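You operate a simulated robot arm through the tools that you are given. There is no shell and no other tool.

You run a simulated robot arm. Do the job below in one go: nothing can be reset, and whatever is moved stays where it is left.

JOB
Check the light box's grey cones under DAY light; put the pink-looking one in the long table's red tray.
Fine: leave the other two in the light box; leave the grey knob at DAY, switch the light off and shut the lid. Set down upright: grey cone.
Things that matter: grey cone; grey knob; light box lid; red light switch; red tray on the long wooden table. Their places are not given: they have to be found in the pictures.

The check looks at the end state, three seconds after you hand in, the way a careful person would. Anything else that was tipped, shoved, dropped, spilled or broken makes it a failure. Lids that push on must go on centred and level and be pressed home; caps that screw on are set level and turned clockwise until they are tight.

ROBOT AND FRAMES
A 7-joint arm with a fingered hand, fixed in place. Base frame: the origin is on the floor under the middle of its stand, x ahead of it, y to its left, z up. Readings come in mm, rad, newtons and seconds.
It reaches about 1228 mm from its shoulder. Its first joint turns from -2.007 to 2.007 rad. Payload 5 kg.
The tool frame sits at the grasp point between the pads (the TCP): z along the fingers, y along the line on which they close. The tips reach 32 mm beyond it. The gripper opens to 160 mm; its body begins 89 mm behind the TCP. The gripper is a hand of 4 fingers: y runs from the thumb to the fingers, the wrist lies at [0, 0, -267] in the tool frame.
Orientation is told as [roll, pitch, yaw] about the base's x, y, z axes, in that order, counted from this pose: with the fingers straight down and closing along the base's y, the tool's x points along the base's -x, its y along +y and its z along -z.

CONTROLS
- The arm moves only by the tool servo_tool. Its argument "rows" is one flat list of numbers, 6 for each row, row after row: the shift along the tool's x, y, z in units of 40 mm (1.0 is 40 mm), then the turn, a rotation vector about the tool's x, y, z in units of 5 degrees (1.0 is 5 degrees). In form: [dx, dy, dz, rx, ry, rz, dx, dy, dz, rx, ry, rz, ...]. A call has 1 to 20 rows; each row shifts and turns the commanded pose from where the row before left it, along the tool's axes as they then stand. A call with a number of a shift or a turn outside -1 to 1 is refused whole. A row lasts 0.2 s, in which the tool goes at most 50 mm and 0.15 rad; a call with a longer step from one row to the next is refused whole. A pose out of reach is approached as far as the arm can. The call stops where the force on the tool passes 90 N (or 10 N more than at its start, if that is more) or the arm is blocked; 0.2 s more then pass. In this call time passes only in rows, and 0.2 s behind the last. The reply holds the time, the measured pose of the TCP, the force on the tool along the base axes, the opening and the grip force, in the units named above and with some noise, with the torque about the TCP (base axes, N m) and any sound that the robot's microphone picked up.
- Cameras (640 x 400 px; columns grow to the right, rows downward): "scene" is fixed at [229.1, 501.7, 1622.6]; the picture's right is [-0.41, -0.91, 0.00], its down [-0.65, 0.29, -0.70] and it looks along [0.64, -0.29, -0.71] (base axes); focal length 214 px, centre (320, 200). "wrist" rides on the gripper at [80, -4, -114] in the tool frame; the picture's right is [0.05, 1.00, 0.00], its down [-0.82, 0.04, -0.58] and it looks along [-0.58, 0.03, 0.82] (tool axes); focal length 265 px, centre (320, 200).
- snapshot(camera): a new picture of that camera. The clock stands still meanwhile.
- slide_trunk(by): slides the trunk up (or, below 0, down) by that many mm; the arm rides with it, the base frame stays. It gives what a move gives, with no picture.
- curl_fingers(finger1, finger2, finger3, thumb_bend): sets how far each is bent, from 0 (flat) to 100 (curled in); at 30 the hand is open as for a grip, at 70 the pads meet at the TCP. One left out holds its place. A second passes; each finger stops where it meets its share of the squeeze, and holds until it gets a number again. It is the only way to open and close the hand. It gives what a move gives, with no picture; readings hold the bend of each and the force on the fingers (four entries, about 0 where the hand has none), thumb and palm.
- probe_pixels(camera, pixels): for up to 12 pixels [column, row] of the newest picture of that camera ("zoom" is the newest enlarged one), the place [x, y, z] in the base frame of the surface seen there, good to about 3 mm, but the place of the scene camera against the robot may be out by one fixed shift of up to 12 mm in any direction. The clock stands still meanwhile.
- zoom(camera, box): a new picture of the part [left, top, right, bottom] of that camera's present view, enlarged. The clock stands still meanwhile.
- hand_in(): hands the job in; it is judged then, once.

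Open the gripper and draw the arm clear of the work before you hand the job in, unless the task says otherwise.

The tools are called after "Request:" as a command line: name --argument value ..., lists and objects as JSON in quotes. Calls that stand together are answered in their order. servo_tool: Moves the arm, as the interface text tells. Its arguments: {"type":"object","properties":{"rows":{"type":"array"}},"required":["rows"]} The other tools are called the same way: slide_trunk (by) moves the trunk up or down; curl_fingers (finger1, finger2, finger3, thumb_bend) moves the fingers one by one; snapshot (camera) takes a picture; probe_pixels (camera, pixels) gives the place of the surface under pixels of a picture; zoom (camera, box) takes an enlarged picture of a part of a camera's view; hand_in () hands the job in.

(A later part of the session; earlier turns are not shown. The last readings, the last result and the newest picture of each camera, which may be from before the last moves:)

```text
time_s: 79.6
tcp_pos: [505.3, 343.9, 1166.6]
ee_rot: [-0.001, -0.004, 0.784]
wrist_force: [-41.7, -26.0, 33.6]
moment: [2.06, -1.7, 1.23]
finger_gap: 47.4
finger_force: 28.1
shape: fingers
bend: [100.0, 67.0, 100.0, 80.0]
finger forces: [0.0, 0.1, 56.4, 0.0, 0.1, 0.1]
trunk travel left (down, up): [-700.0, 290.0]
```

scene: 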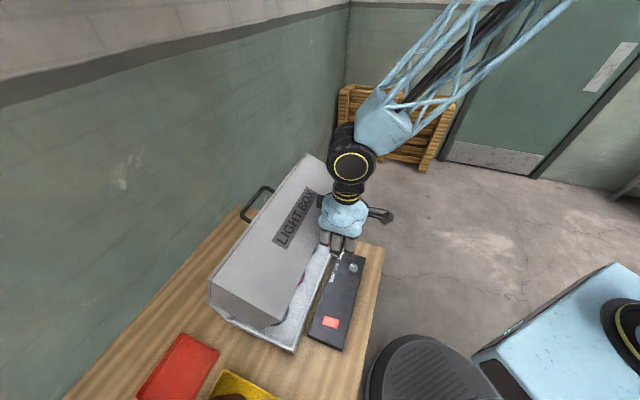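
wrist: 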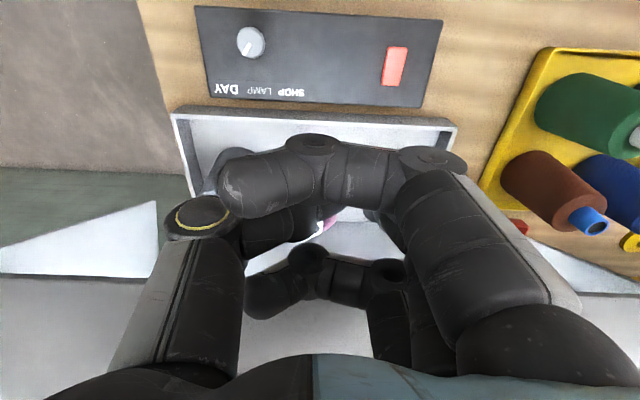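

The fist met the outer face of the front panel and pushed toward the hinge (48 N), so this is the wrong contact. I back off and check nothing slid.

Request:
servo_tool --rows '[0.3, 0, 0, 0, 0, 0, 0.5, 0, 0, 0, 0, 0, 0.5, 0, 0, 0, 0, 0]'

Request:
snapshot --camera "scene"

Request:
zoom --camera "scene" --box '[200, 140, 400, 360]'

Request:
probe_pixels --camera "scene" --pixels '[[305, 154], [343, 174], [212, 282], [260, 323], [280, 260], [293, 350], [353, 268], [331, 323]]'

```text
time_s: 80.4
tcp_pos: [473.4, 308.9, 1161.0]
ee_rot: [0.002, -0.002, 0.781]
wrist_force: [0.7, 0.8, -0.3]
moment: [0.03, -0.02, 0.01]
finger_gap: 47.3
finger_force: 0.1
shape: fingers
bend: [100.0, 67.0, 100.0, 80.0]
finger forces: [0.0, 0.1, 0.1, 0.0, 0.0, 0.1]
trunk travel left (down, up): [-700.0, 290.0]
```

```text
taken
```

scene: 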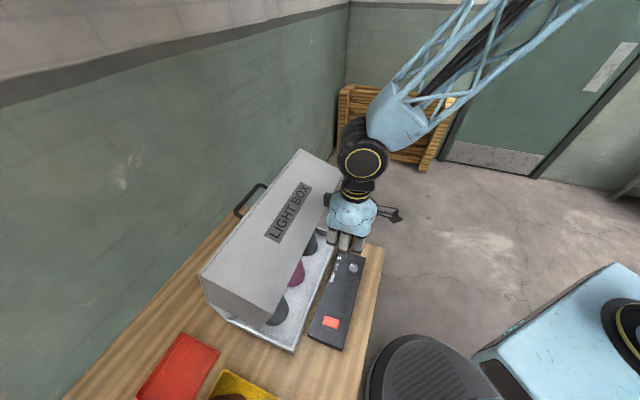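

```text
1.82 times, centred on (300, 250) of scene
```

zoom: 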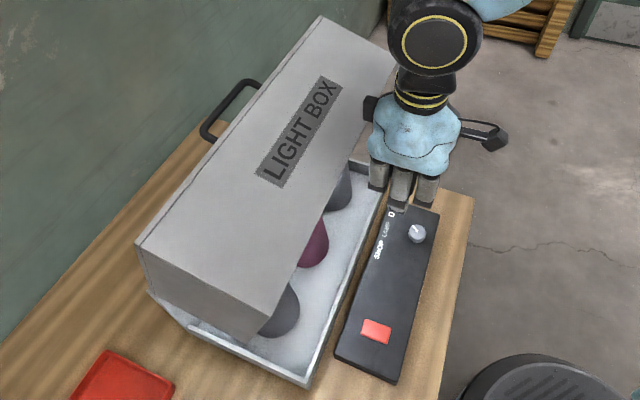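

```text
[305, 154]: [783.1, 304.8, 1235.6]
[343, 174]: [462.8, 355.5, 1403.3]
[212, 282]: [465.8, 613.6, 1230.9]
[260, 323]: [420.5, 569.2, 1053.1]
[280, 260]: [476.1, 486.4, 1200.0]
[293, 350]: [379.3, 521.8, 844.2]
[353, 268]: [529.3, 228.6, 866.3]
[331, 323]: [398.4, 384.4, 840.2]
```

The push actually opened the lid a bit more (now ≈70°) and the tray did not move. I tilt the hand 45° so the back of the hand gets under the panel's lower edge, then push up and back.

Request:
servo_tool --rows '[0, 0, 0, 0, -1, 0, 0, 0, 0, 0, -1, 0, 0, 0, 0, 0, -1, 0, 0, 0, 0, 0, -1, 0, 0, 0, 0, 0, -1, 0, 0, 0, 0, 0, -1, 0, 0, 0, 0, 0, -1, 0, 0, 0, 0, 0, -1, 0, 0, 0, 0, 0, -1, 0, 0.106, 0, 0.936, 0, 0, 0, 0.106, 0, 0.936, 0, 0, 0]'

Request:
snapshot --camera "wrist"

Request:
snapshot --camera "scene"

```text
time_s: 82.8
tcp_pos: [531.3, 360.7, 1102.7]
ee_rot: [-0.001, -0.784, 0.783]
wrist_force: [0.5, 0.8, 0.5]
moment: [-0.04, 0.04, -0.05]
finger_gap: 47.4
finger_force: 0.1
shape: fingers
bend: [100.0, 67.0, 100.0, 80.0]
finger forces: [0.1, 0.0, 0.0, 0.0, 0.0, 0.1]
out of reach, approached as far as the arm can: row 8, 9
trunk travel left (down, up): [-700.0, 290.0]
```

```text
taken
```

wrist: 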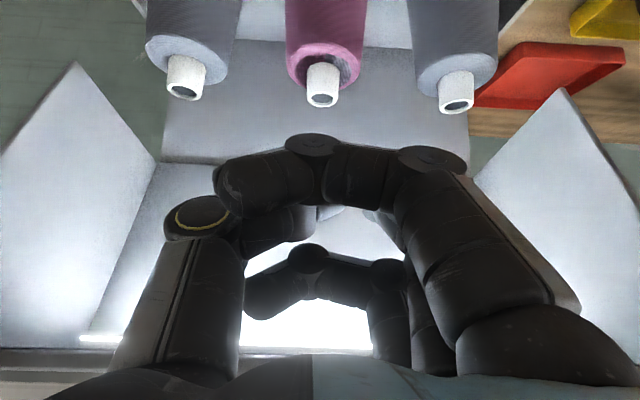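

```text
taken
```

scene: 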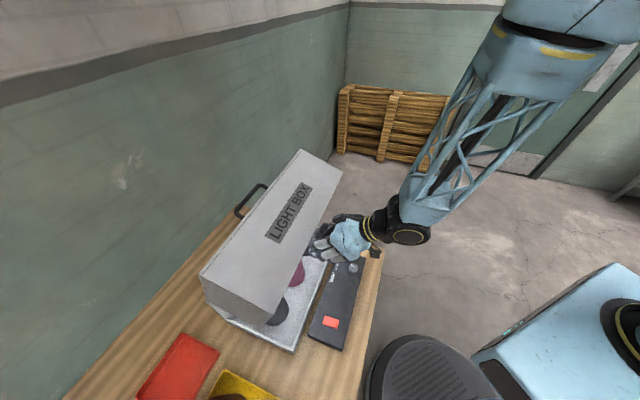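

Now the wrist view shows the cones under the lit lamp: left (190,60) grey, middle (325,40) pink, right (455,60) grey. The lid edge is the dark strip near row 365; I raise the back of the hand into it gently.

Request:
servo_tool --rows '[-0.31, 0, -0.22, 0, 0, 0, -0.31, 0, -0.22, 0, 0, 0]'

Request:
servo_tool --rows '[-0.2, 0, -0.01, 0, 0, 0, -0.2, 0, -0.01, 0, 0, 0]'

```text
time_s: 83.4
tcp_pos: [534.2, 361.9, 1132.8]
ee_rot: [-0.002, -0.783, 0.784]
wrist_force: [-2.2, -1.0, -2.9]
moment: [-0.05, -0.19, 0.05]
finger_gap: 47.5
finger_force: 1.9
shape: fingers
bend: [100.0, 67.0, 100.0, 80.0]
finger forces: [0.0, 0.0, 3.7, 0.0, 0.0, 0.0]
trunk travel left (down, up): [-700.0, 290.0]
```

```text
time_s: 84.0
tcp_pos: [541.0, 368.4, 1144.2]
ee_rot: [-0.001, -0.787, 0.781]
wrist_force: [-2.3, -1.6, -1.5]
moment: [-0.02, -0.17, 0.1]
finger_gap: 47.7
finger_force: 1.8
shape: fingers
bend: [100.0, 67.0, 100.0, 80.0]
finger forces: [0.0, 0.1, 3.0, 0.0, 0.1, 0.0]
trunk travel left (down, up): [-700.0, 290.0]
```

Good contact: finger 3 pushes with only 3–4 N. I continue along the edge's arc.

Request:
servo_tool --rows '[-0.307, 0, -0.023, 0, 0, 0, -0.307, 0, -0.023, 0, 0, 0, -0.307, 0, -0.023, 0, 0, 0]'

Request:
servo_tool --rows '[-0.318, 0, 0.036, 0, 0, 0, -0.318, 0, 0.036, 0, 0, 0, -0.318, 0, 0.036, 0, 0, 0, -0.318, 0, 0.036, 0, 0, 0]'

Request:
snapshot --camera "scene"

Request:
snapshot --camera "wrist"

```text
time_s: 84.8
tcp_pos: [558.7, 386.5, 1174.5]
ee_rot: [-0.003, -0.785, 0.784]
wrist_force: [-0.3, -0.2, -2.5]
moment: [-0.05, -0.09, 0.04]
finger_gap: 47.5
finger_force: 1.2
shape: fingers
bend: [100.0, 67.0, 100.0, 80.0]
finger forces: [0.1, 0.0, 2.7, 0.0, 0.0, 0.1]
trunk travel left (down, up): [-700.0, 290.0]
```

```text
time_s: 85.8
tcp_pos: [588.1, 415.1, 1208.6]
ee_rot: [-0.003, -0.785, 0.785]
wrist_force: [-0.7, -0.9, -3.2]
moment: [-0.07, -0.08, 0.04]
finger_gap: 47.8
finger_force: 0.8
shape: fingers
bend: [100.0, 67.0, 100.0, 80.0]
finger forces: [0.0, 0.0, 2.1, 0.0, 0.0, 0.0]
trunk travel left (down, up): [-700.0, 290.0]
```

```text
taken
```

scene: 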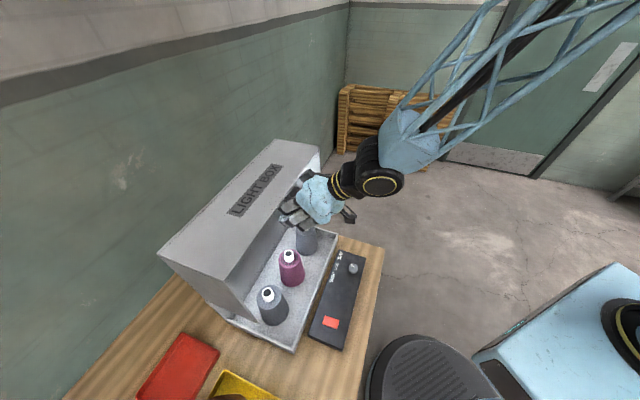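

```text
taken
```

wrist: 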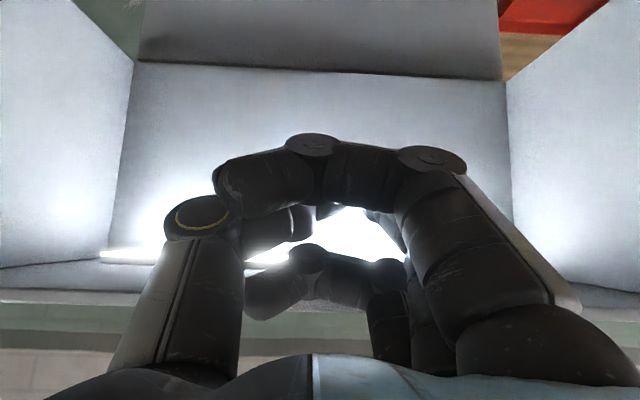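

The lid is near vertical and the cones are fully visible. I push on toward ~102–105°, watching for a stop.

Request:
servo_tool --rows '[-0.305, 0, 0.0925, 0, 0, 0, -0.305, 0, 0.0925, 0, 0, 0, -0.305, 0, 0.0925, 0, 0, 0]'

Request:
servo_tool --rows '[-0.2, 0, 0.07, 0, 0, 0, -0.2, 0, 0.07, 0, 0, 0, -0.2, 0, 0.08, 0, 0, 0]'

Request:
snapshot --camera "scene"

```text
time_s: 86.6
tcp_pos: [603.7, 430.1, 1218.2]
ee_rot: [-0.004, -0.769, 0.783]
wrist_force: [-53.7, -53.5, -40.8]
moment: [1.67, -3.57, 2.46]
finger_gap: 47.8
finger_force: 40.7
shape: fingers
bend: [100.0, 67.0, 100.0, 80.0]
finger forces: [0.0, 0.0, 81.2, 0.0, 0.0, 0.0]
trunk travel left (down, up): [-700.0, 290.0]
```

```text
time_s: 86.9
tcp_pos: [604.6, 431.9, 1213.5]
ee_rot: [-0.005, -0.754, 0.787]
wrist_force: [-21.5, -22.5, -8.6]
moment: [1.04, -1.38, 1.1]
finger_gap: 47.9
finger_force: 14.7
shape: fingers
bend: [100.0, 67.0, 100.0, 80.0]
finger forces: [0.0, 0.1, 29.2, 0.0, 0.0, 0.1]
trunk travel left (down, up): [-700.0, 290.0]
stopped in row 1: the force on the tool passed its limit at 100 N (the readings are from after the stop); the commanded pose is now the measured one
```

```text
taken
```

scene: 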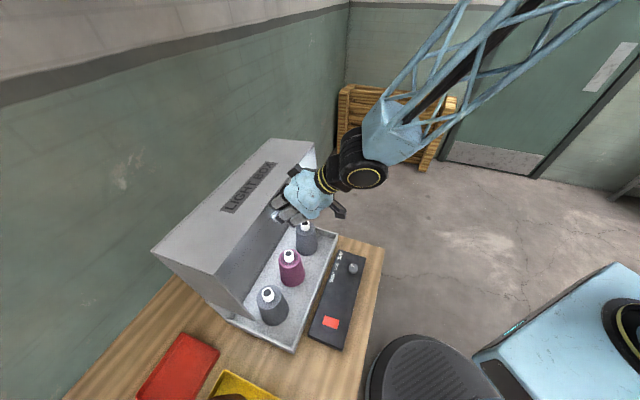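

The lid met its stop at about 95°; nothing else moved. I retreat the hand back out from under the lid.

Request:
servo_tool --rows '[0.4, 0, -0.3, 0, 0, 0, 0.4, 0, -0.3, 0, 0, 0, 0.4, 0, -0.3, 0, 0, 0, 0, 0, -0.8, 0, 0, 0, 0, 0, -0.8, 0, 0, 0]'

Request:
snapshot --camera "wrist"

Request:
snapshot --camera "scene"

Request:
zoom --camera "scene" --box '[150, 130, 380, 360]'

```text
time_s: 88.1
tcp_pos: [532.3, 359.9, 1254.5]
ee_rot: [-0.003, -0.76, 0.785]
wrist_force: [-0.7, -0.3, -0.2]
moment: [0.03, 0.0, 0.03]
finger_gap: 47.5
finger_force: 0.0
shape: fingers
bend: [100.0, 67.0, 100.0, 80.0]
finger forces: [0.1, 0.0, 0.0, 0.0, 0.1, 0.0]
trunk travel left (down, up): [-700.0, 290.0]
```

```text
taken
```

wrist: 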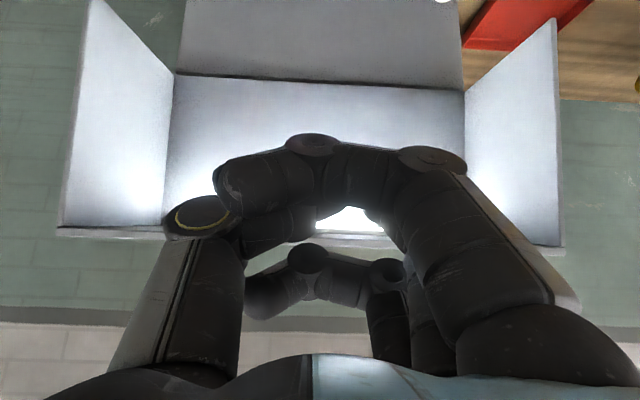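

```text
taken
```

scene: 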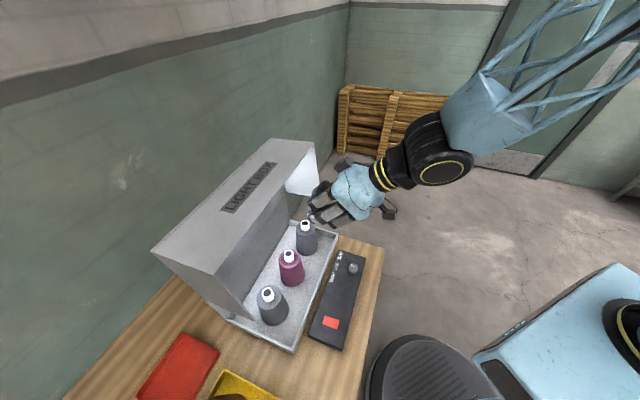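

```text
1.74 times, centred on (265, 245) of scene
```

zoom: 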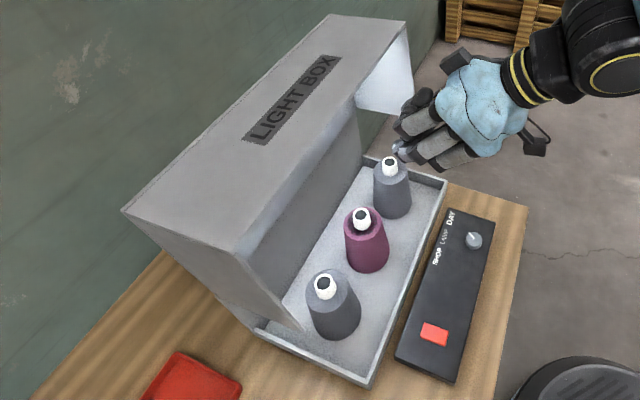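

The lid holds open by itself. I probe the three cones and tray in this zoom.

Request:
probe_pixels --camera "zoom" --pixels '[[361, 213], [366, 240], [368, 268], [347, 235], [386, 240], [389, 163], [393, 195], [324, 280], [335, 320], [385, 260], [340, 260], [400, 250]]'

Request:
zoom --camera "scene" --box '[240, 200, 350, 340]'

```text
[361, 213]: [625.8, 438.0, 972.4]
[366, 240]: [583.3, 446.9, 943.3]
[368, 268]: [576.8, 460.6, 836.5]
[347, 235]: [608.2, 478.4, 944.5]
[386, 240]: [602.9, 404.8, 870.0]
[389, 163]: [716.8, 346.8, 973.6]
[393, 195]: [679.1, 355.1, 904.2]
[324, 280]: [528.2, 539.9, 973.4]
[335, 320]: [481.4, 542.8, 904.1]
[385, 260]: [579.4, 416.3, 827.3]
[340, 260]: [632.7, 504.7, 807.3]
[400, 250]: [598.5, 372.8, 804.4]
```

```text
2.86 times, centred on (295, 270) of scene
```

zoom: 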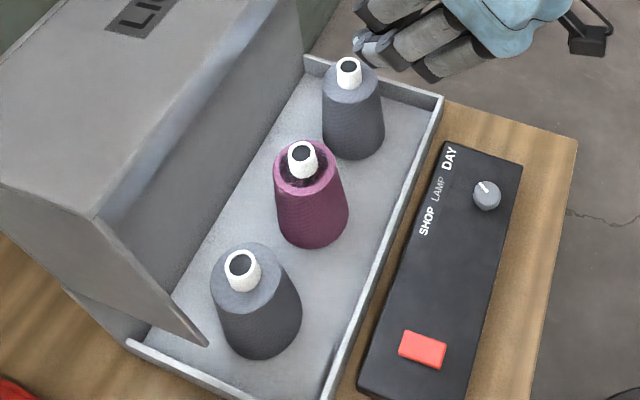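

Cones stand at spacing ≈135 mm (middle ≈ s 745, t −130), top of tubes z≈972. I open the fingers, reduce the tilt to 30° and move the wrist camera closer for precise measurement.

Request:
curl_fingers --finger1 45 --finger2 45 --finger3 45 --thumb_bend 45

Request:
servo_tool --rows '[0, 0, 0, 0, 0.9, 0, 0, 0, 0, 0, 0.9, 0, 0, 0, 0, 0, 0.9, 0, 0.28, -0.04, 0.877, 0, 0, 0, 0.28, -0.04, 0.877, 0, 0, 0, 0.28, -0.04, 0.877, 0, 0, 0]'

Request:
snapshot --camera "wrist"

```text
time_s: 89.1
tcp_pos: [533.3, 360.4, 1254.0]
ee_rot: [-0.003, -0.758, 0.784]
wrist_force: [0.4, 0.2, -0.9]
moment: [-0.03, -0.01, -0.02]
finger_gap: 110.5
finger_force: 0.2
shape: fingers
bend: [45.0, 45.0, 45.0, 45.0]
finger forces: [0.0, 0.0, 0.0, 0.1, 0.0, 0.0]
trunk travel left (down, up): [-700.0, 290.0]
```

```text
time_s: 90.7
tcp_pos: [602.5, 298.7, 1144.8]
ee_rot: [0.003, -0.526, 0.628]
wrist_force: [0.4, 0.4, 0.1]
moment: [-0.02, -0.01, -0.03]
finger_gap: 111.4
finger_force: 0.1
shape: fingers
bend: [45.0, 45.0, 45.0, 45.0]
finger forces: [0.1, 0.0, 0.0, 0.0, 0.0, 0.0]
trunk travel left (down, up): [-700.0, 290.0]
stopped in row 6: the arm was blocked; the commanded pose is now the measured one
```

```text
taken
```

wrist: 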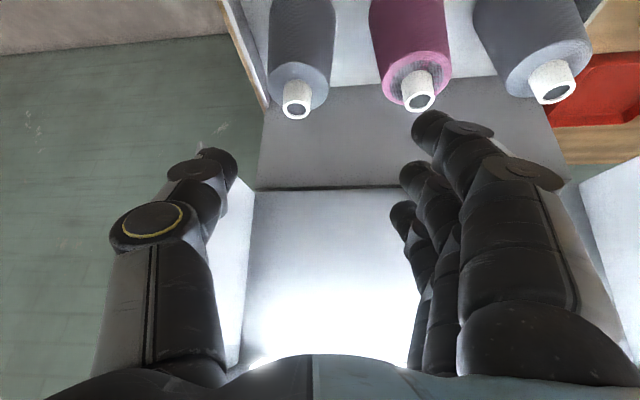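

The arm reported being blocked and drifted sideways (t≈−215, yaw 36°). I look at the scene to understand why.

Request:
snapshot --camera "scene"

Request:
zoom --camera "scene" --box '[150, 130, 380, 360]'

```text
taken
```

scene: 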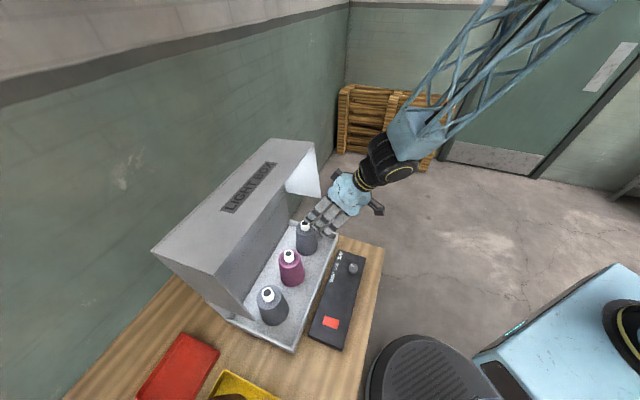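

```text
1.74 times, centred on (265, 245) of scene
```

zoom: 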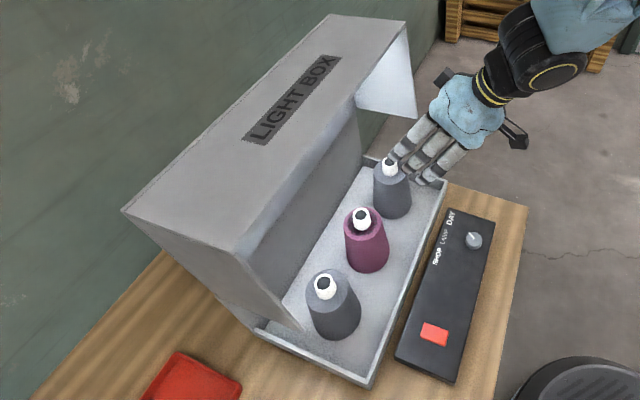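

No contact visible; it looks like an arm joint limit. I rise a bit and straighten the hand to get back to a comfortable configuration.

Request:
servo_tool --rows '[-0.3, 0, -0.52, 0, 0, 0, -0.3, 0, -0.52, 0, 0, 0]'

Request:
servo_tool --rows '[0, 0, 0, 0, 0.9, 0, 0, 0, 0, 0, 0.9, 0]'

```text
time_s: 91.3
tcp_pos: [603.1, 298.0, 1192.3]
ee_rot: [-0.001, -0.524, 0.633]
wrist_force: [3.5, -5.5, 0.0]
moment: [0.43, 0.24, 0.33]
finger_gap: 111.3
finger_force: 0.1
shape: fingers
bend: [45.0, 45.0, 45.0, 45.0]
finger forces: [0.0, 0.1, 0.0, 0.1, 0.1, 0.0]
trunk travel left (down, up): [-700.0, 290.0]
```

```text
time_s: 91.9
tcp_pos: [605.4, 294.0, 1193.9]
ee_rot: [0.006, -0.368, 0.626]
wrist_force: [0.5, -0.1, 0.6]
moment: [0.04, 0.03, -0.02]
finger_gap: 111.2
finger_force: 0.1
shape: fingers
bend: [45.0, 45.0, 45.0, 45.0]
finger forces: [0.0, 0.0, 0.0, 0.1, 0.0, 0.1]
trunk travel left (down, up): [-700.0, 290.0]
```

Moving again without contact. I finish straightening to vertical and yaw 45°.

Request:
servo_tool --rows '[0, 0, -0.2, 0, 0.85, 0, 0, 0, -0.2, 0, 0.85, 0, 0, 0, -0.2, 0, 0.85, 0, 0, 0, -0.2, 0, 0.85, 0, 0, 0, 0, 0, 0.8, 0, 0, 0, 0, 0, 0, -0.9, 0, 0, 0, 0, 0, -0.9]'

Request:
snapshot --camera "scene"

Request:
snapshot --camera "wrist"

```text
time_s: 93.5
tcp_pos: [599.7, 291.9, 1222.8]
ee_rot: [0.004, -0.002, 0.786]
wrist_force: [-0.5, -0.3, -0.1]
moment: [-0.05, 0.02, 0.02]
finger_gap: 111.3
finger_force: 0.1
shape: fingers
bend: [45.0, 45.0, 45.0, 45.0]
finger forces: [0.0, 0.1, 0.0, 0.0, 0.1, 0.1]
trunk travel left (down, up): [-700.0, 290.0]
```

```text
taken
```

scene: 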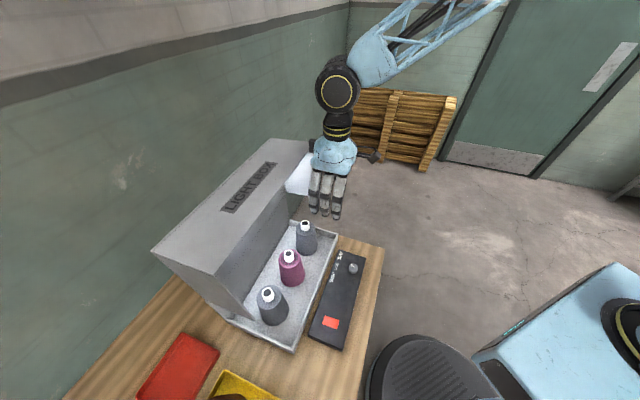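

```text
taken
```

wrist: 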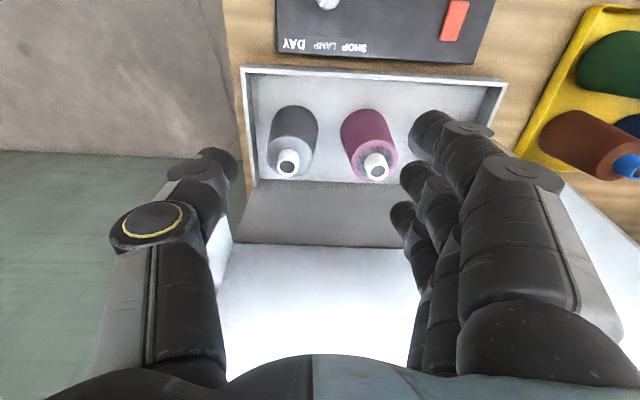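

Back in a good configuration with a clear view: pink cone's tube at (377,163). I probe the cones from here.

Request:
probe_pixels --camera "wrist" --pixels '[[378, 160], [368, 112], [345, 125], [391, 135], [360, 140], [289, 160], [297, 110], [274, 130], [315, 130], [370, 175], [345, 150], [397, 150]]'

Request:
zoom --camera "wrist" --box '[250, 80, 430, 200]'

```text
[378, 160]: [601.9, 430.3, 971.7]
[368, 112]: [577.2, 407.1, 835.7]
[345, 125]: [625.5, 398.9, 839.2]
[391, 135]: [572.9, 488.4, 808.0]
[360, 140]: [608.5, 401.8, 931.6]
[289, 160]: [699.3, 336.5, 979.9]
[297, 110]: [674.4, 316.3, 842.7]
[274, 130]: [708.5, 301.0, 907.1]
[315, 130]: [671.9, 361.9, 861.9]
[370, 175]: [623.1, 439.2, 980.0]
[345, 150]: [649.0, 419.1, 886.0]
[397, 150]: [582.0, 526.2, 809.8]
```

```text
3.33 times, centred on (340, 140) of wrist
```

zoom: 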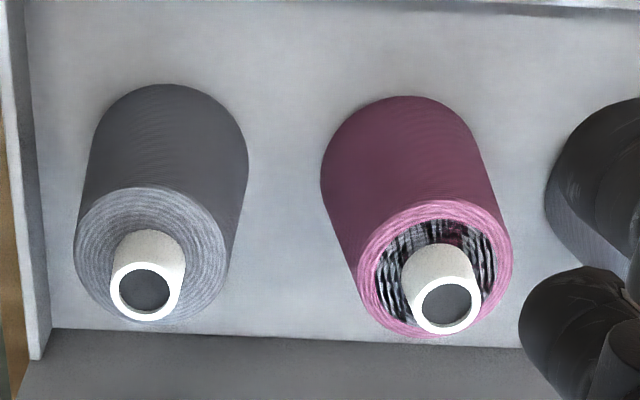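

I probe rim and tube edges of the pink cone in this zoom.

Request:
probe_pixels --camera "zoom" --pixels '[[362, 275], [507, 260], [440, 207], [400, 105], [326, 180], [470, 150], [415, 298], [480, 298], [447, 270], [400, 180], [385, 200], [350, 235]]'

```text
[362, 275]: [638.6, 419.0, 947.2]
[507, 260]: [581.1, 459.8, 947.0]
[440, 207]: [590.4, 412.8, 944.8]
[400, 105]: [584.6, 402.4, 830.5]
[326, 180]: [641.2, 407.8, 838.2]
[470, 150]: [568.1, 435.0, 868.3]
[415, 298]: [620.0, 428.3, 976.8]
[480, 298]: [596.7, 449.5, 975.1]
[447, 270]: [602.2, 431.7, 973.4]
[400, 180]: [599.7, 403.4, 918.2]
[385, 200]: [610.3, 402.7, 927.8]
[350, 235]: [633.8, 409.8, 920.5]
```

Pink cone: centre ≈ (610,440) (s 743, t −120), ring Ø70 at z 947, base Ø≈95 at z≈808; neighbours 134 mm away. I align above/in front of it and tilt the hand 20°.

Request:
servo_tool --rows '[-0.083, 0.813, 0.267, 0, 0, 0, -0.083, 0.813, 0.267, 0, 0, 0, -0.083, 0.813, 0.267, 0, 0, 0, 0, 0, 0, 0, -1, 0, 0, 0, 0, 0, -1, 0, 0, 0, 0, 0, -1, 0, 0, 0, 0, 0, -1, 0]'

Request:
snapshot --camera "wrist"

```text
time_s: 95.1
tcp_pos: [536.6, 366.6, 1190.7]
ee_rot: [0.004, -0.352, 0.785]
wrist_force: [-0.2, -0.2, 0.8]
moment: [-0.01, -0.05, 0.03]
finger_gap: 111.2
finger_force: 0.0
shape: fingers
bend: [45.0, 45.0, 45.0, 45.0]
finger forces: [0.0, 0.0, 0.0, 0.1, 0.0, 0.1]
trunk travel left (down, up): [-700.0, 290.0]
```

```text
taken
```

wrist: 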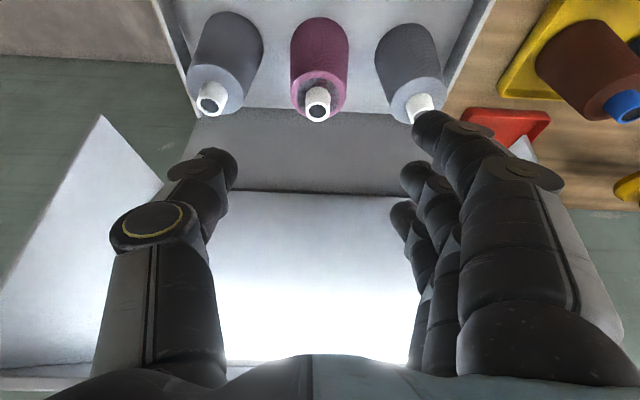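

Aligned with the pink cone at column 320. I advance along the tool axis to just above the cone.

Request:
servo_tool --rows '[-0.011, 0, 0.809, 0, 0, 0, -0.011, 0, 0.809, 0, 0, 0, -0.011, 0, 0.809, 0, 0, 0, -0.011, 0, 0.809, 0, 0, 0]'

Request:
snapshot --camera "wrist"

Request:
snapshot --camera "scene"

```text
time_s: 96.1
tcp_pos: [568.4, 401.5, 1073.1]
ee_rot: [0.005, -0.35, 0.786]
wrist_force: [-1.0, 0.7, -0.6]
moment: [-0.03, 0.03, 0.03]
finger_gap: 111.5
finger_force: 0.1
shape: fingers
bend: [45.0, 45.0, 45.0, 45.0]
finger forces: [0.0, 0.1, 0.0, 0.1, 0.0, 0.0]
trunk travel left (down, up): [-700.0, 290.0]
```

```text
taken
```

wrist: 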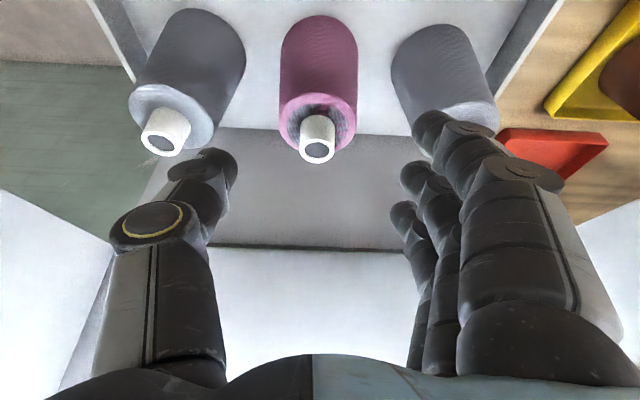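

```text
taken
```

scene: 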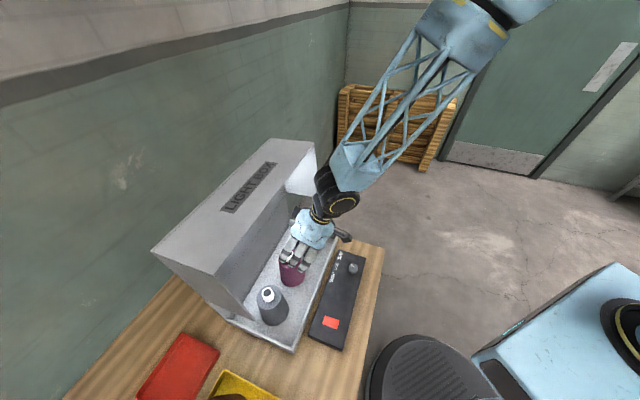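

I re-probe the pink cone from this closer view to correct the final approach.

Request:
probe_pixels --camera "wrist" --pixels '[[303, 138], [333, 138], [318, 125], [282, 110], [356, 110], [318, 97], [282, 60], [355, 60], [318, 40], [300, 60], [166, 135], [440, 105]]'

```text
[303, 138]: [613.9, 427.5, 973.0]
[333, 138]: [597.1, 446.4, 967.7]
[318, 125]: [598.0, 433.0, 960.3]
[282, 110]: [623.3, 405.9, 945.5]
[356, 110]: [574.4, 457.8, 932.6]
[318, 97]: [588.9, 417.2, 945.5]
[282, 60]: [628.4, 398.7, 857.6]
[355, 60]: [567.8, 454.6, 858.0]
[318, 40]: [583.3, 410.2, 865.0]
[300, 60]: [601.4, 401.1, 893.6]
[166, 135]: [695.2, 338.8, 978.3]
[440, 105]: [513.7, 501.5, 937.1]
```

Centred to within 1–2 mm. I descend along the tool axis around the cone.

Request:
servo_tool --rows '[0.01, -0.005, 0.864, 0, 0, 0, 0.01, -0.005, 0.864, 0, 0, 0, 0.01, 0, 0.864, 0, 0, 0, 0.01, 0, 0.864, 0, 0, 0, 0.01, 0, 0.864, 0, 0, 0]'

Request:
snapshot --camera "wrist"

Request:
snapshot --camera "scene"

```text
time_s: 97.3
tcp_pos: [610.0, 440.8, 907.3]
ee_rot: [0.003, -0.351, 0.784]
wrist_force: [0.0, 0.4, -0.2]
moment: [-0.01, -0.01, 0.0]
finger_gap: 111.2
finger_force: 0.0
shape: fingers
bend: [45.0, 45.0, 45.0, 45.0]
finger forces: [0.1, 0.0, 0.0, 0.0, 0.0, 0.0]
trunk travel left (down, up): [-700.0, 290.0]
```

```text
taken
```

wrist: 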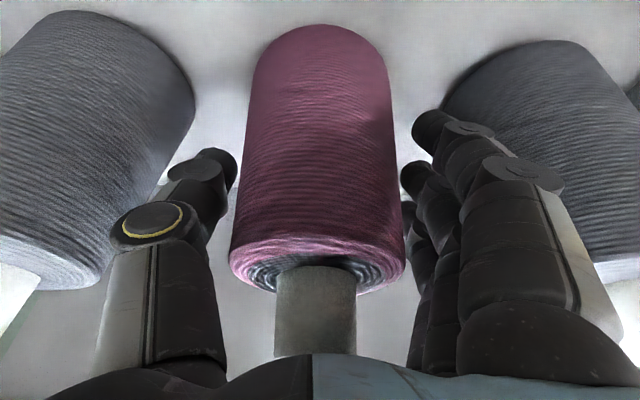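

```text
taken
```

scene: 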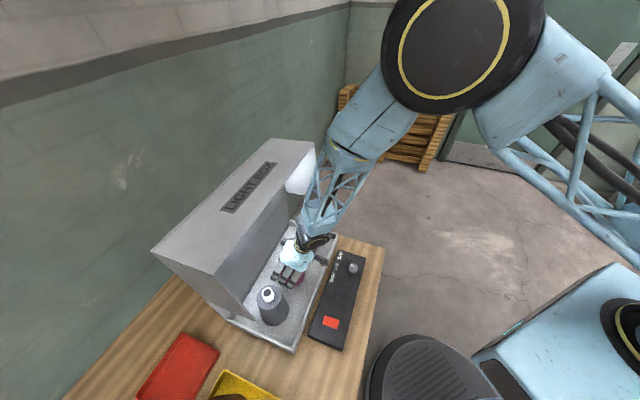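

Fingers straddle the pink cone with clear gaps to the neighbours. I close gently in two stages.

Request:
curl_fingers --finger1 52 --finger2 52 --finger3 52 --thumb_bend 52

Request:
curl_fingers --finger1 60 --finger2 60 --finger3 60 --thumb_bend 60

Request:
snapshot --camera "wrist"

```text
time_s: 98.3
tcp_pos: [609.9, 439.5, 906.2]
ee_rot: [0.003, -0.351, 0.785]
wrist_force: [2.2, 0.2, 0.4]
moment: [-0.04, -0.02, -0.01]
finger_gap: 90.4
finger_force: 4.0
shape: fingers
bend: [51.0, 50.0, 52.0, 51.0]
finger forces: [1.0, 2.3, 0.0, 0.0, 4.6, 0.0]
trunk travel left (down, up): [-700.0, 290.0]
```

```text
time_s: 99.3
tcp_pos: [609.8, 440.4, 906.6]
ee_rot: [0.003, -0.35, 0.785]
wrist_force: [0.9, -1.3, -0.3]
moment: [0.04, 0.03, 0.0]
finger_gap: 88.2
finger_force: 16.3
shape: fingers
bend: [52.0, 50.0, 57.0, 55.0]
finger forces: [6.5, 6.7, 2.9, 0.0, 17.6, 0.0]
trunk travel left (down, up): [-700.0, 290.0]
```

```text
taken
```

wrist: 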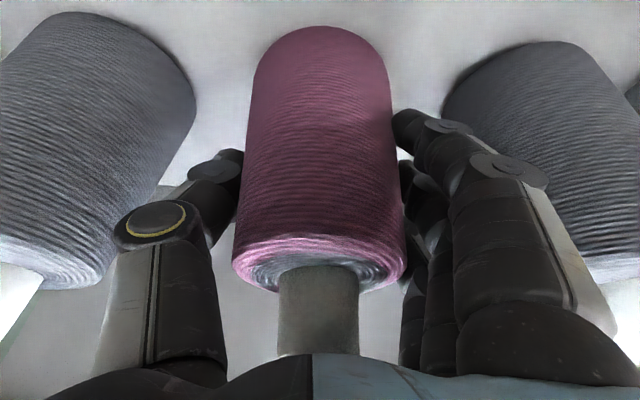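

Gripped (thumb 17.6 N). I firm the grip slightly before lifting.

Request:
curl_fingers --finger1 66 --finger2 66 --finger3 66 --thumb_bend 66

Request:
servo_tool --rows '[-0.043, 0, -0.1175, 0, 0, 0, -0.043, 0, -0.1175, 0, 0, 0, -0.086, 0, -0.235, 0, 0, 0]'

Request:
snapshot --camera "wrist"

```text
time_s: 100.3
tcp_pos: [608.5, 439.9, 907.4]
ee_rot: [0.004, -0.35, 0.786]
wrist_force: [1.9, -2.0, 0.5]
moment: [-0.02, -0.01, -0.01]
finger_gap: 87.9
finger_force: 20.9
shape: fingers
bend: [51.0, 50.0, 57.0, 56.0]
finger forces: [6.8, 6.7, 6.1, 0.1, 21.9, 0.1]
trunk travel left (down, up): [-700.0, 290.0]
```

```text
time_s: 101.1
tcp_pos: [608.4, 440.9, 926.3]
ee_rot: [0.002, -0.353, 0.785]
wrist_force: [-0.6, -0.2, -5.5]
moment: [0.01, -0.03, 0.01]
finger_gap: 87.8
finger_force: 20.7
shape: fingers
bend: [51.0, 50.0, 57.0, 56.0]
finger forces: [6.8, 7.1, 6.3, 0.0, 20.8, 0.0]
trunk travel left (down, up): [-700.0, 290.0]
```

```text
taken
```

wrist: 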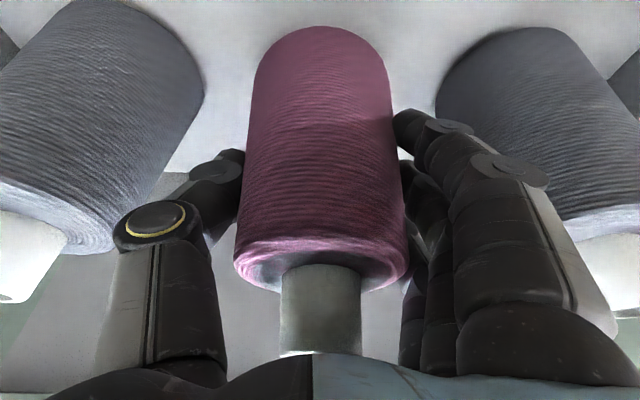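

The cone is lifted (≈5.5 N) and steady. I probe the red tray while moving the cone up and out toward the front.

Request:
servo_tool --rows '[-0.171, 0, -0.47, 0, 0, 0, -0.171, 0, -0.47, 0, 0, 0, -0.171, 0, -0.47, 0, 0, 0, 0.35, 0, -0.55, 0, 0, 0, 0.35, 0, -0.55, 0, 0, 0, 0.45, 0, -0.45, 0, 0, 0, 0.45, 0, -0.45, 0, 0, 0]'

Request:
snapshot --camera "scene"

Request:
probe_pixels --camera "scene" --pixels '[[183, 334], [219, 352], [178, 368], [140, 395], [170, 350], [200, 375], [210, 385], [150, 370], [225, 375], [190, 395], [160, 398], [100, 350]]'

```text
time_s: 102.7
tcp_pos: [545.7, 376.2, 1039.3]
ee_rot: [0.004, -0.35, 0.785]
wrist_force: [-0.9, 0.6, -5.3]
moment: [-0.01, -0.01, -0.01]
finger_gap: 87.8
finger_force: 20.7
shape: fingers
bend: [51.0, 50.0, 57.0, 56.0]
finger forces: [6.8, 7.3, 6.5, 0.0, 20.7, 0.1]
trunk travel left (down, up): [-700.0, 290.0]
```

```text
taken
```

scene: 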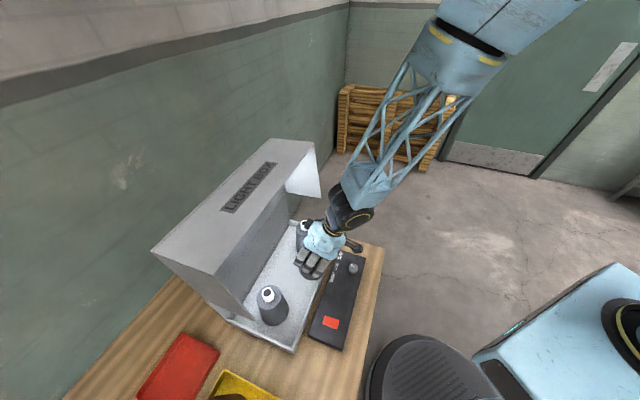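

```text
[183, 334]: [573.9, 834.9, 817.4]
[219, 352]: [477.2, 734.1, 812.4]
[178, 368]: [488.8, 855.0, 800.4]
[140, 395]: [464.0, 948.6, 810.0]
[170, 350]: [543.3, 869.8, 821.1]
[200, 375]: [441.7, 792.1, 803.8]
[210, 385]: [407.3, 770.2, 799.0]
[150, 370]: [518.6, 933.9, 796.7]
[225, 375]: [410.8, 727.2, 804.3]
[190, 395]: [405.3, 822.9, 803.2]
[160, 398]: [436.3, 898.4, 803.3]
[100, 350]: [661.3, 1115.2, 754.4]
```

The cone hangs clear in front of the box. I zoom on the red and yellow trays to plan the placement.

Request:
zoom --camera "scene" --box '[100, 320, 300, 400]'

```text
3.20 times, centred on (200, 360) of scene
```

zoom: 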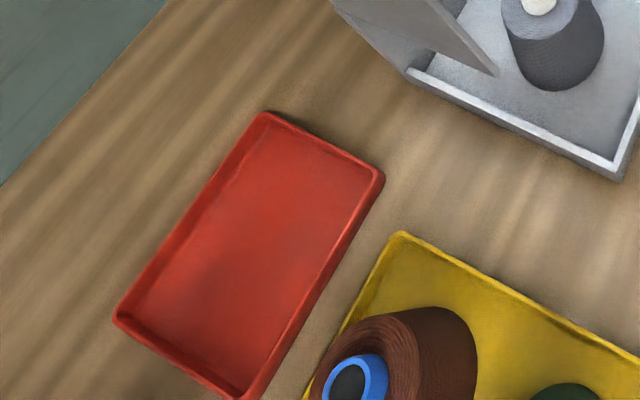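

Request:
probe_pixels --camera "zoom" --pixels '[[263, 116], [380, 175], [240, 395], [118, 318], [268, 145], [355, 185], [235, 370], [140, 315], [250, 255], [405, 240], [345, 380], [440, 340]]'

```text
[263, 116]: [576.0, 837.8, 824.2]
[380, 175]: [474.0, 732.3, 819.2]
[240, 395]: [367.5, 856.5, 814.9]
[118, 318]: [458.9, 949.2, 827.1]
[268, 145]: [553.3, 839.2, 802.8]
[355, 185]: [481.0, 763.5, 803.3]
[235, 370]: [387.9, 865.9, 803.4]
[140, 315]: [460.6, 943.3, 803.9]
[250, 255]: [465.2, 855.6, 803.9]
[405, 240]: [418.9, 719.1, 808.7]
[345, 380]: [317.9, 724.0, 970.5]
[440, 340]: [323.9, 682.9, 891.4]
```

Red tray (robot frame) spans s≈849–991, t≈188–350 with floor z≈803; a brown cone stands in the yellow tray near s 721, t 276. I raise the held cone and carry it left along the front at z≈1110.

Request:
servo_tool --rows '[-0.045, 0, -0.93, 0, 0, 0, -0.045, 0, -0.93, 0, 0, 0, 0, 0.955, 0, 0, 0, 0, 0, 0.955, 0, 0, 0, 0, 0, 0.955, 0, 0, 0, 0, 0, 0.955, 0, 0, 0, 0, 0, 0.955, 0, 0, 0, 0]'

Request:
servo_tool --rows '[0, 0.955, 0, 0, 0, 0, 0, 0.955, 0, 0, 0, 0, 0, 0.955, 0, 0, 0, 0, 0, 0.955, 0, 0, 0, 0, 0, 0.955, 0, 0, 0, 0]'

Request:
snapshot --camera "scene"

Request:
snapshot --camera "wrist"

```text
time_s: 104.3
tcp_pos: [392.7, 496.0, 1111.9]
ee_rot: [0.002, -0.35, 0.786]
wrist_force: [-0.5, 0.2, -5.4]
moment: [-0.04, -0.02, -0.03]
finger_gap: 88.0
finger_force: 20.9
shape: fingers
bend: [51.0, 50.0, 57.0, 56.0]
finger forces: [7.0, 7.1, 6.7, 0.1, 20.8, 0.0]
trunk travel left (down, up): [-700.0, 290.0]
```

```text
time_s: 105.5
tcp_pos: [257.1, 634.4, 1109.8]
ee_rot: [0.003, -0.348, 0.787]
wrist_force: [-0.8, -0.2, -5.7]
moment: [0.0, -0.02, -0.03]
finger_gap: 87.9
finger_force: 20.8
shape: fingers
bend: [51.0, 50.0, 57.0, 56.0]
finger forces: [6.9, 7.2, 6.6, 0.0, 20.7, 0.1]
trunk travel left (down, up): [-700.0, 290.0]
```

```text
taken
```

scene: 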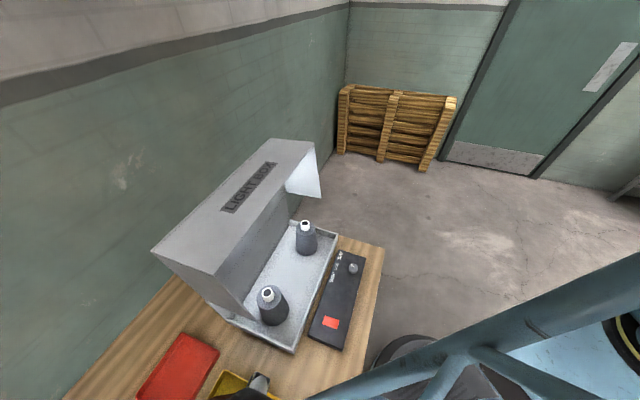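

```text
taken
```

wrist: 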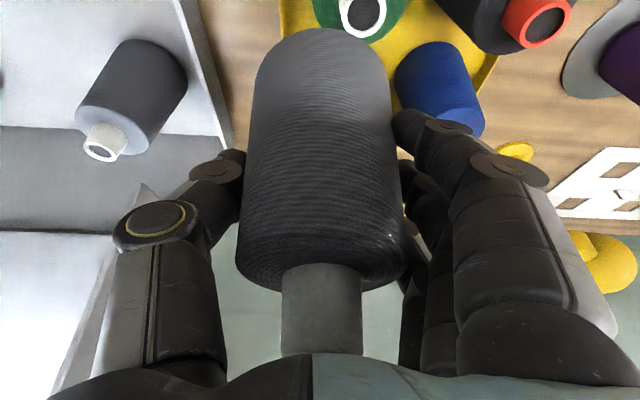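

Outside the box the held cone looks grey again, as expected. I carry it over toward the red tray at the same height.

Request:
servo_tool --rows '[-0.852, 0, 0.31, 0, 0, 0, -0.852, 0, 0.31, 0, 0, 0, -0.852, 0, 0.31, 0, 0, 0, -0.852, 0, 0.31, 0, 0, 0, -0.852, 0, 0.31, 0, 0, 0, -0.852, 0, 0.31, 0, 0, 0, -0.852, 0, 0.31, 0, 0, 0]'

Request:
snapshot --camera "scene"

Request:
snapshot --camera "wrist"

```text
time_s: 107.1
tcp_pos: [437.9, 814.6, 1112.2]
ee_rot: [0.0, -0.35, 0.786]
wrist_force: [0.4, 0.4, -5.2]
moment: [-0.06, 0.01, -0.02]
finger_gap: 87.9
finger_force: 20.6
shape: fingers
bend: [51.0, 50.0, 57.0, 56.0]
finger forces: [6.9, 7.2, 6.7, 0.1, 20.4, 0.0]
trunk travel left (down, up): [-700.0, 290.0]
```

```text
taken
```

scene: 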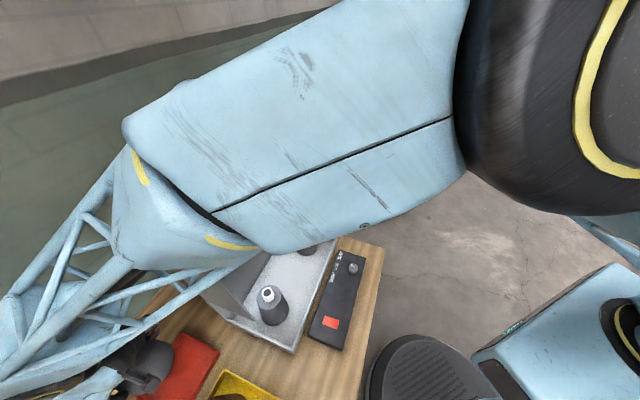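

```text
taken
```

wrist: 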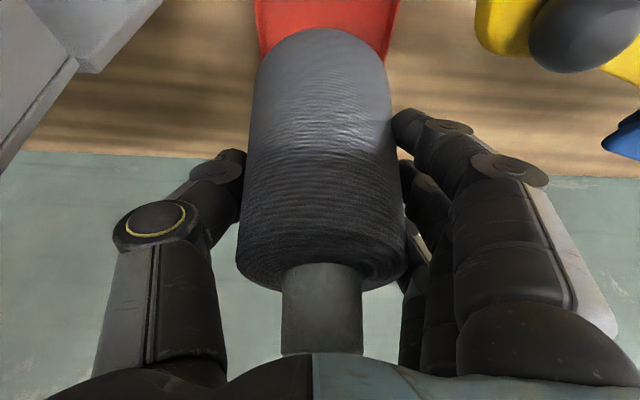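

I probe the red tray in the wrist view to fix its true position relative to the held cone.

Request:
probe_pixels --camera "wrist" --pixels '[[256, 5], [260, 30], [262, 50], [266, 45], [270, 10], [398, 5], [392, 35], [386, 55], [380, 40], [320, 8], [300, 20], [250, 40]]'

Request:
zoom --camera "wrist" --box '[220, 0, 420, 120]'

```text
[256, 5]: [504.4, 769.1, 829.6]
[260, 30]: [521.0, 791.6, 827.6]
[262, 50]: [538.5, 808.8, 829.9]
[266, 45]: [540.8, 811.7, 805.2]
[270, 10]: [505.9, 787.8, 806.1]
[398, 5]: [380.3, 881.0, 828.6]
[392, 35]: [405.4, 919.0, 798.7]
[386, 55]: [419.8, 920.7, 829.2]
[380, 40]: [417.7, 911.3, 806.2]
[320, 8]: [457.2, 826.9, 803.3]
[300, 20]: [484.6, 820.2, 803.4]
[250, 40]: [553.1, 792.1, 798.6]
```

```text
3.20 times, centred on (320, 60) of wrist
```

zoom: 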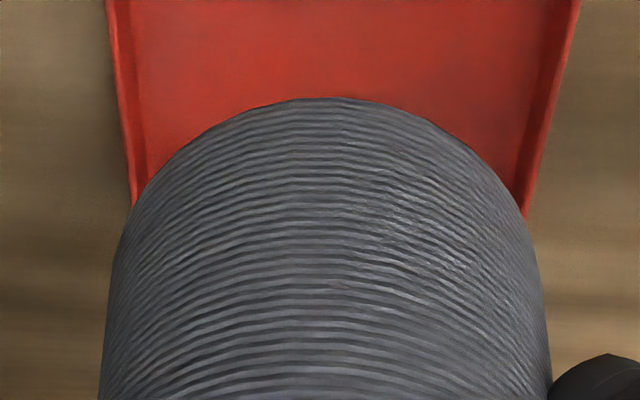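

The tray spans t≈190–354 and s≈849–991, so its centre is s≈920, t≈272. I shift there and lower the cone to about 25 mm above the floor.

Request:
servo_tool --rows '[-0.81, 0.14, 0.295, 0, 0, 0, 0.308, 0, 0.846, 0, 0, 0, 0.308, 0, 0.846, 0, 0, 0, 0.308, 0, 0.846, 0, 0, 0, 0.308, 0, 0.846, 0, 0, 0, 0.308, 0, 0.846, 0, 0, 0]'

Request:
snapshot --camera "wrist"

Request:
snapshot --camera "scene"

```text
time_s: 108.5
tcp_pos: [460.6, 841.5, 933.3]
ee_rot: [0.002, -0.351, 0.784]
wrist_force: [0.4, 0.8, -4.8]
moment: [-0.07, 0.0, 0.02]
finger_gap: 87.3
finger_force: 20.8
shape: fingers
bend: [51.0, 50.0, 57.0, 56.0]
finger forces: [6.9, 7.2, 6.9, 0.0, 20.2, 0.0]
trunk travel left (down, up): [-700.0, 290.0]
```

```text
taken
```

wrist: 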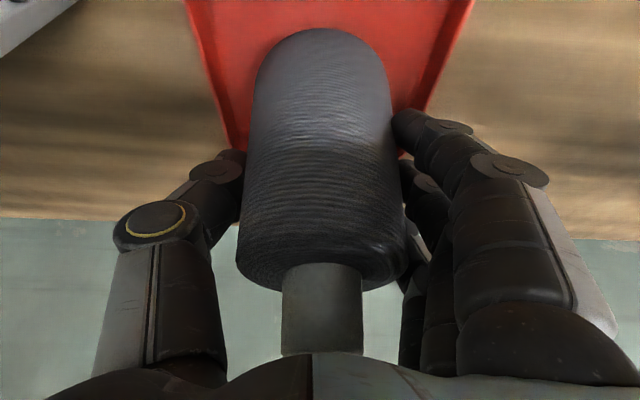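

```text
taken
```

scene: 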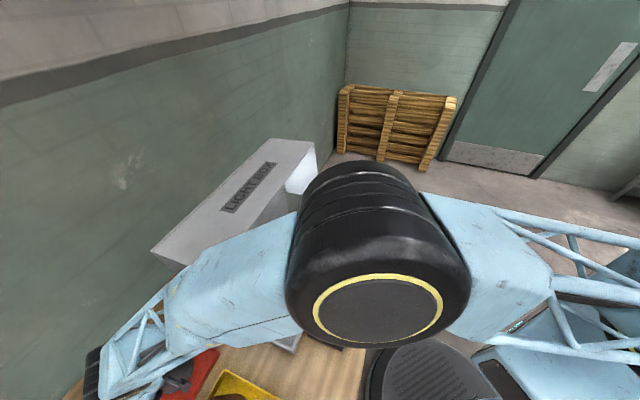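

The cone hovers in the tray centre. I check the far rim and side rims near the cone base before lowering the last bit.

Request:
probe_pixels --camera "wrist" --pixels '[[232, 146], [226, 130], [403, 155], [418, 90], [212, 80], [190, 10], [470, 10], [300, 10], [240, 100], [262, 60]]'

```text
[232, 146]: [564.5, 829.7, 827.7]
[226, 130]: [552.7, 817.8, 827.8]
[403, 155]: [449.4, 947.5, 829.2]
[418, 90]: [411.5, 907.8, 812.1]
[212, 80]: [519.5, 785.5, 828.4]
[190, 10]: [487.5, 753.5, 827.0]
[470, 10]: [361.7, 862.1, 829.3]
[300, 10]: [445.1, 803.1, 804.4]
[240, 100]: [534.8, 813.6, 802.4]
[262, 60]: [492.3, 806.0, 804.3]
```

All inside: far rim s≈990, sides 188/353. I lower 20 mm, then in 3 mm steps until the cone sits.

Request:
servo_tool --rows '[0.0855, 0, 0.235, 0, 0, 0, 0.0855, 0, 0.235, 0, 0, 0, 0.0257, 0, 0.0705, 0, 0, 0, 0.0257, 0, 0.0705, 0, 0, 0]'

Request:
servo_tool --rows '[0.0171, 0, 0.047, 0, 0, 0, 0.0171, 0, 0.047, 0, 0, 0]'

```text
time_s: 109.5
tcp_pos: [461.5, 841.2, 906.7]
ee_rot: [0.001, -0.351, 0.786]
wrist_force: [0.0, -0.6, -5.2]
moment: [0.01, -0.02, -0.02]
finger_gap: 87.8
finger_force: 20.5
shape: fingers
bend: [51.0, 50.0, 57.0, 56.0]
finger forces: [7.2, 7.2, 6.9, 0.1, 20.2, 0.0]
trunk travel left (down, up): [-700.0, 290.0]
```

```text
time_s: 110.1
tcp_pos: [461.5, 840.5, 902.5]
ee_rot: [0.003, -0.351, 0.785]
wrist_force: [0.9, 0.1, -1.9]
moment: [0.02, 0.01, 0.02]
finger_gap: 87.9
finger_force: 21.2
shape: fingers
bend: [51.0, 50.0, 57.0, 56.0]
finger forces: [7.5, 7.1, 7.2, 0.0, 20.9, 0.0]
trunk travel left (down, up): [-700.0, 290.0]
```

The load dropped to −1.9 N, so the cone is touching down. I lower 1 mm more and open the hand slowly.

Request:
servo_tool --rows '[0.0086, 0, 0.0235, 0, 0, 0]'

Request:
curl_fingers --finger1 48 --finger2 46 --finger3 53 --thumb_bend 51

Request:
curl_fingers --finger1 42 --finger2 42 --finger3 42 --thumb_bend 42

Request:
snapshot --camera "wrist"

```text
time_s: 110.5
tcp_pos: [461.8, 841.6, 902.6]
ee_rot: [0.004, -0.352, 0.786]
wrist_force: [2.0, -0.7, 5.2]
moment: [0.03, 0.13, -0.01]
finger_gap: 87.7
finger_force: 22.0
shape: fingers
bend: [52.0, 50.0, 57.0, 56.0]
finger forces: [8.1, 6.9, 7.6, 0.0, 21.8, 0.0]
trunk travel left (down, up): [-700.0, 290.0]
```

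```text
time_s: 111.5
tcp_pos: [461.7, 841.5, 901.3]
ee_rot: [0.002, -0.351, 0.786]
wrist_force: [-0.2, -1.0, -0.2]
moment: [-0.01, -0.01, -0.02]
finger_gap: 93.9
finger_force: 0.1
shape: fingers
bend: [48.0, 46.0, 53.0, 51.0]
finger forces: [0.1, 0.0, 0.0, 0.1, 0.3, 0.0]
trunk travel left (down, up): [-700.0, 290.0]
```

```text
time_s: 112.5
tcp_pos: [461.1, 841.2, 901.1]
ee_rot: [0.003, -0.351, 0.785]
wrist_force: [0.3, -0.4, -0.1]
moment: [0.02, 0.03, 0.01]
finger_gap: 122.6
finger_force: 0.0
shape: fingers
bend: [42.0, 42.0, 42.0, 42.0]
finger forces: [0.0, 0.0, 0.0, 0.0, 0.1, 0.0]
trunk travel left (down, up): [-700.0, 290.0]
```

```text
taken
```

wrist: 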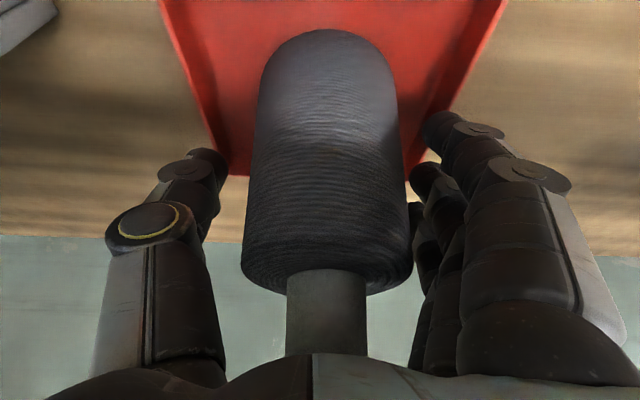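

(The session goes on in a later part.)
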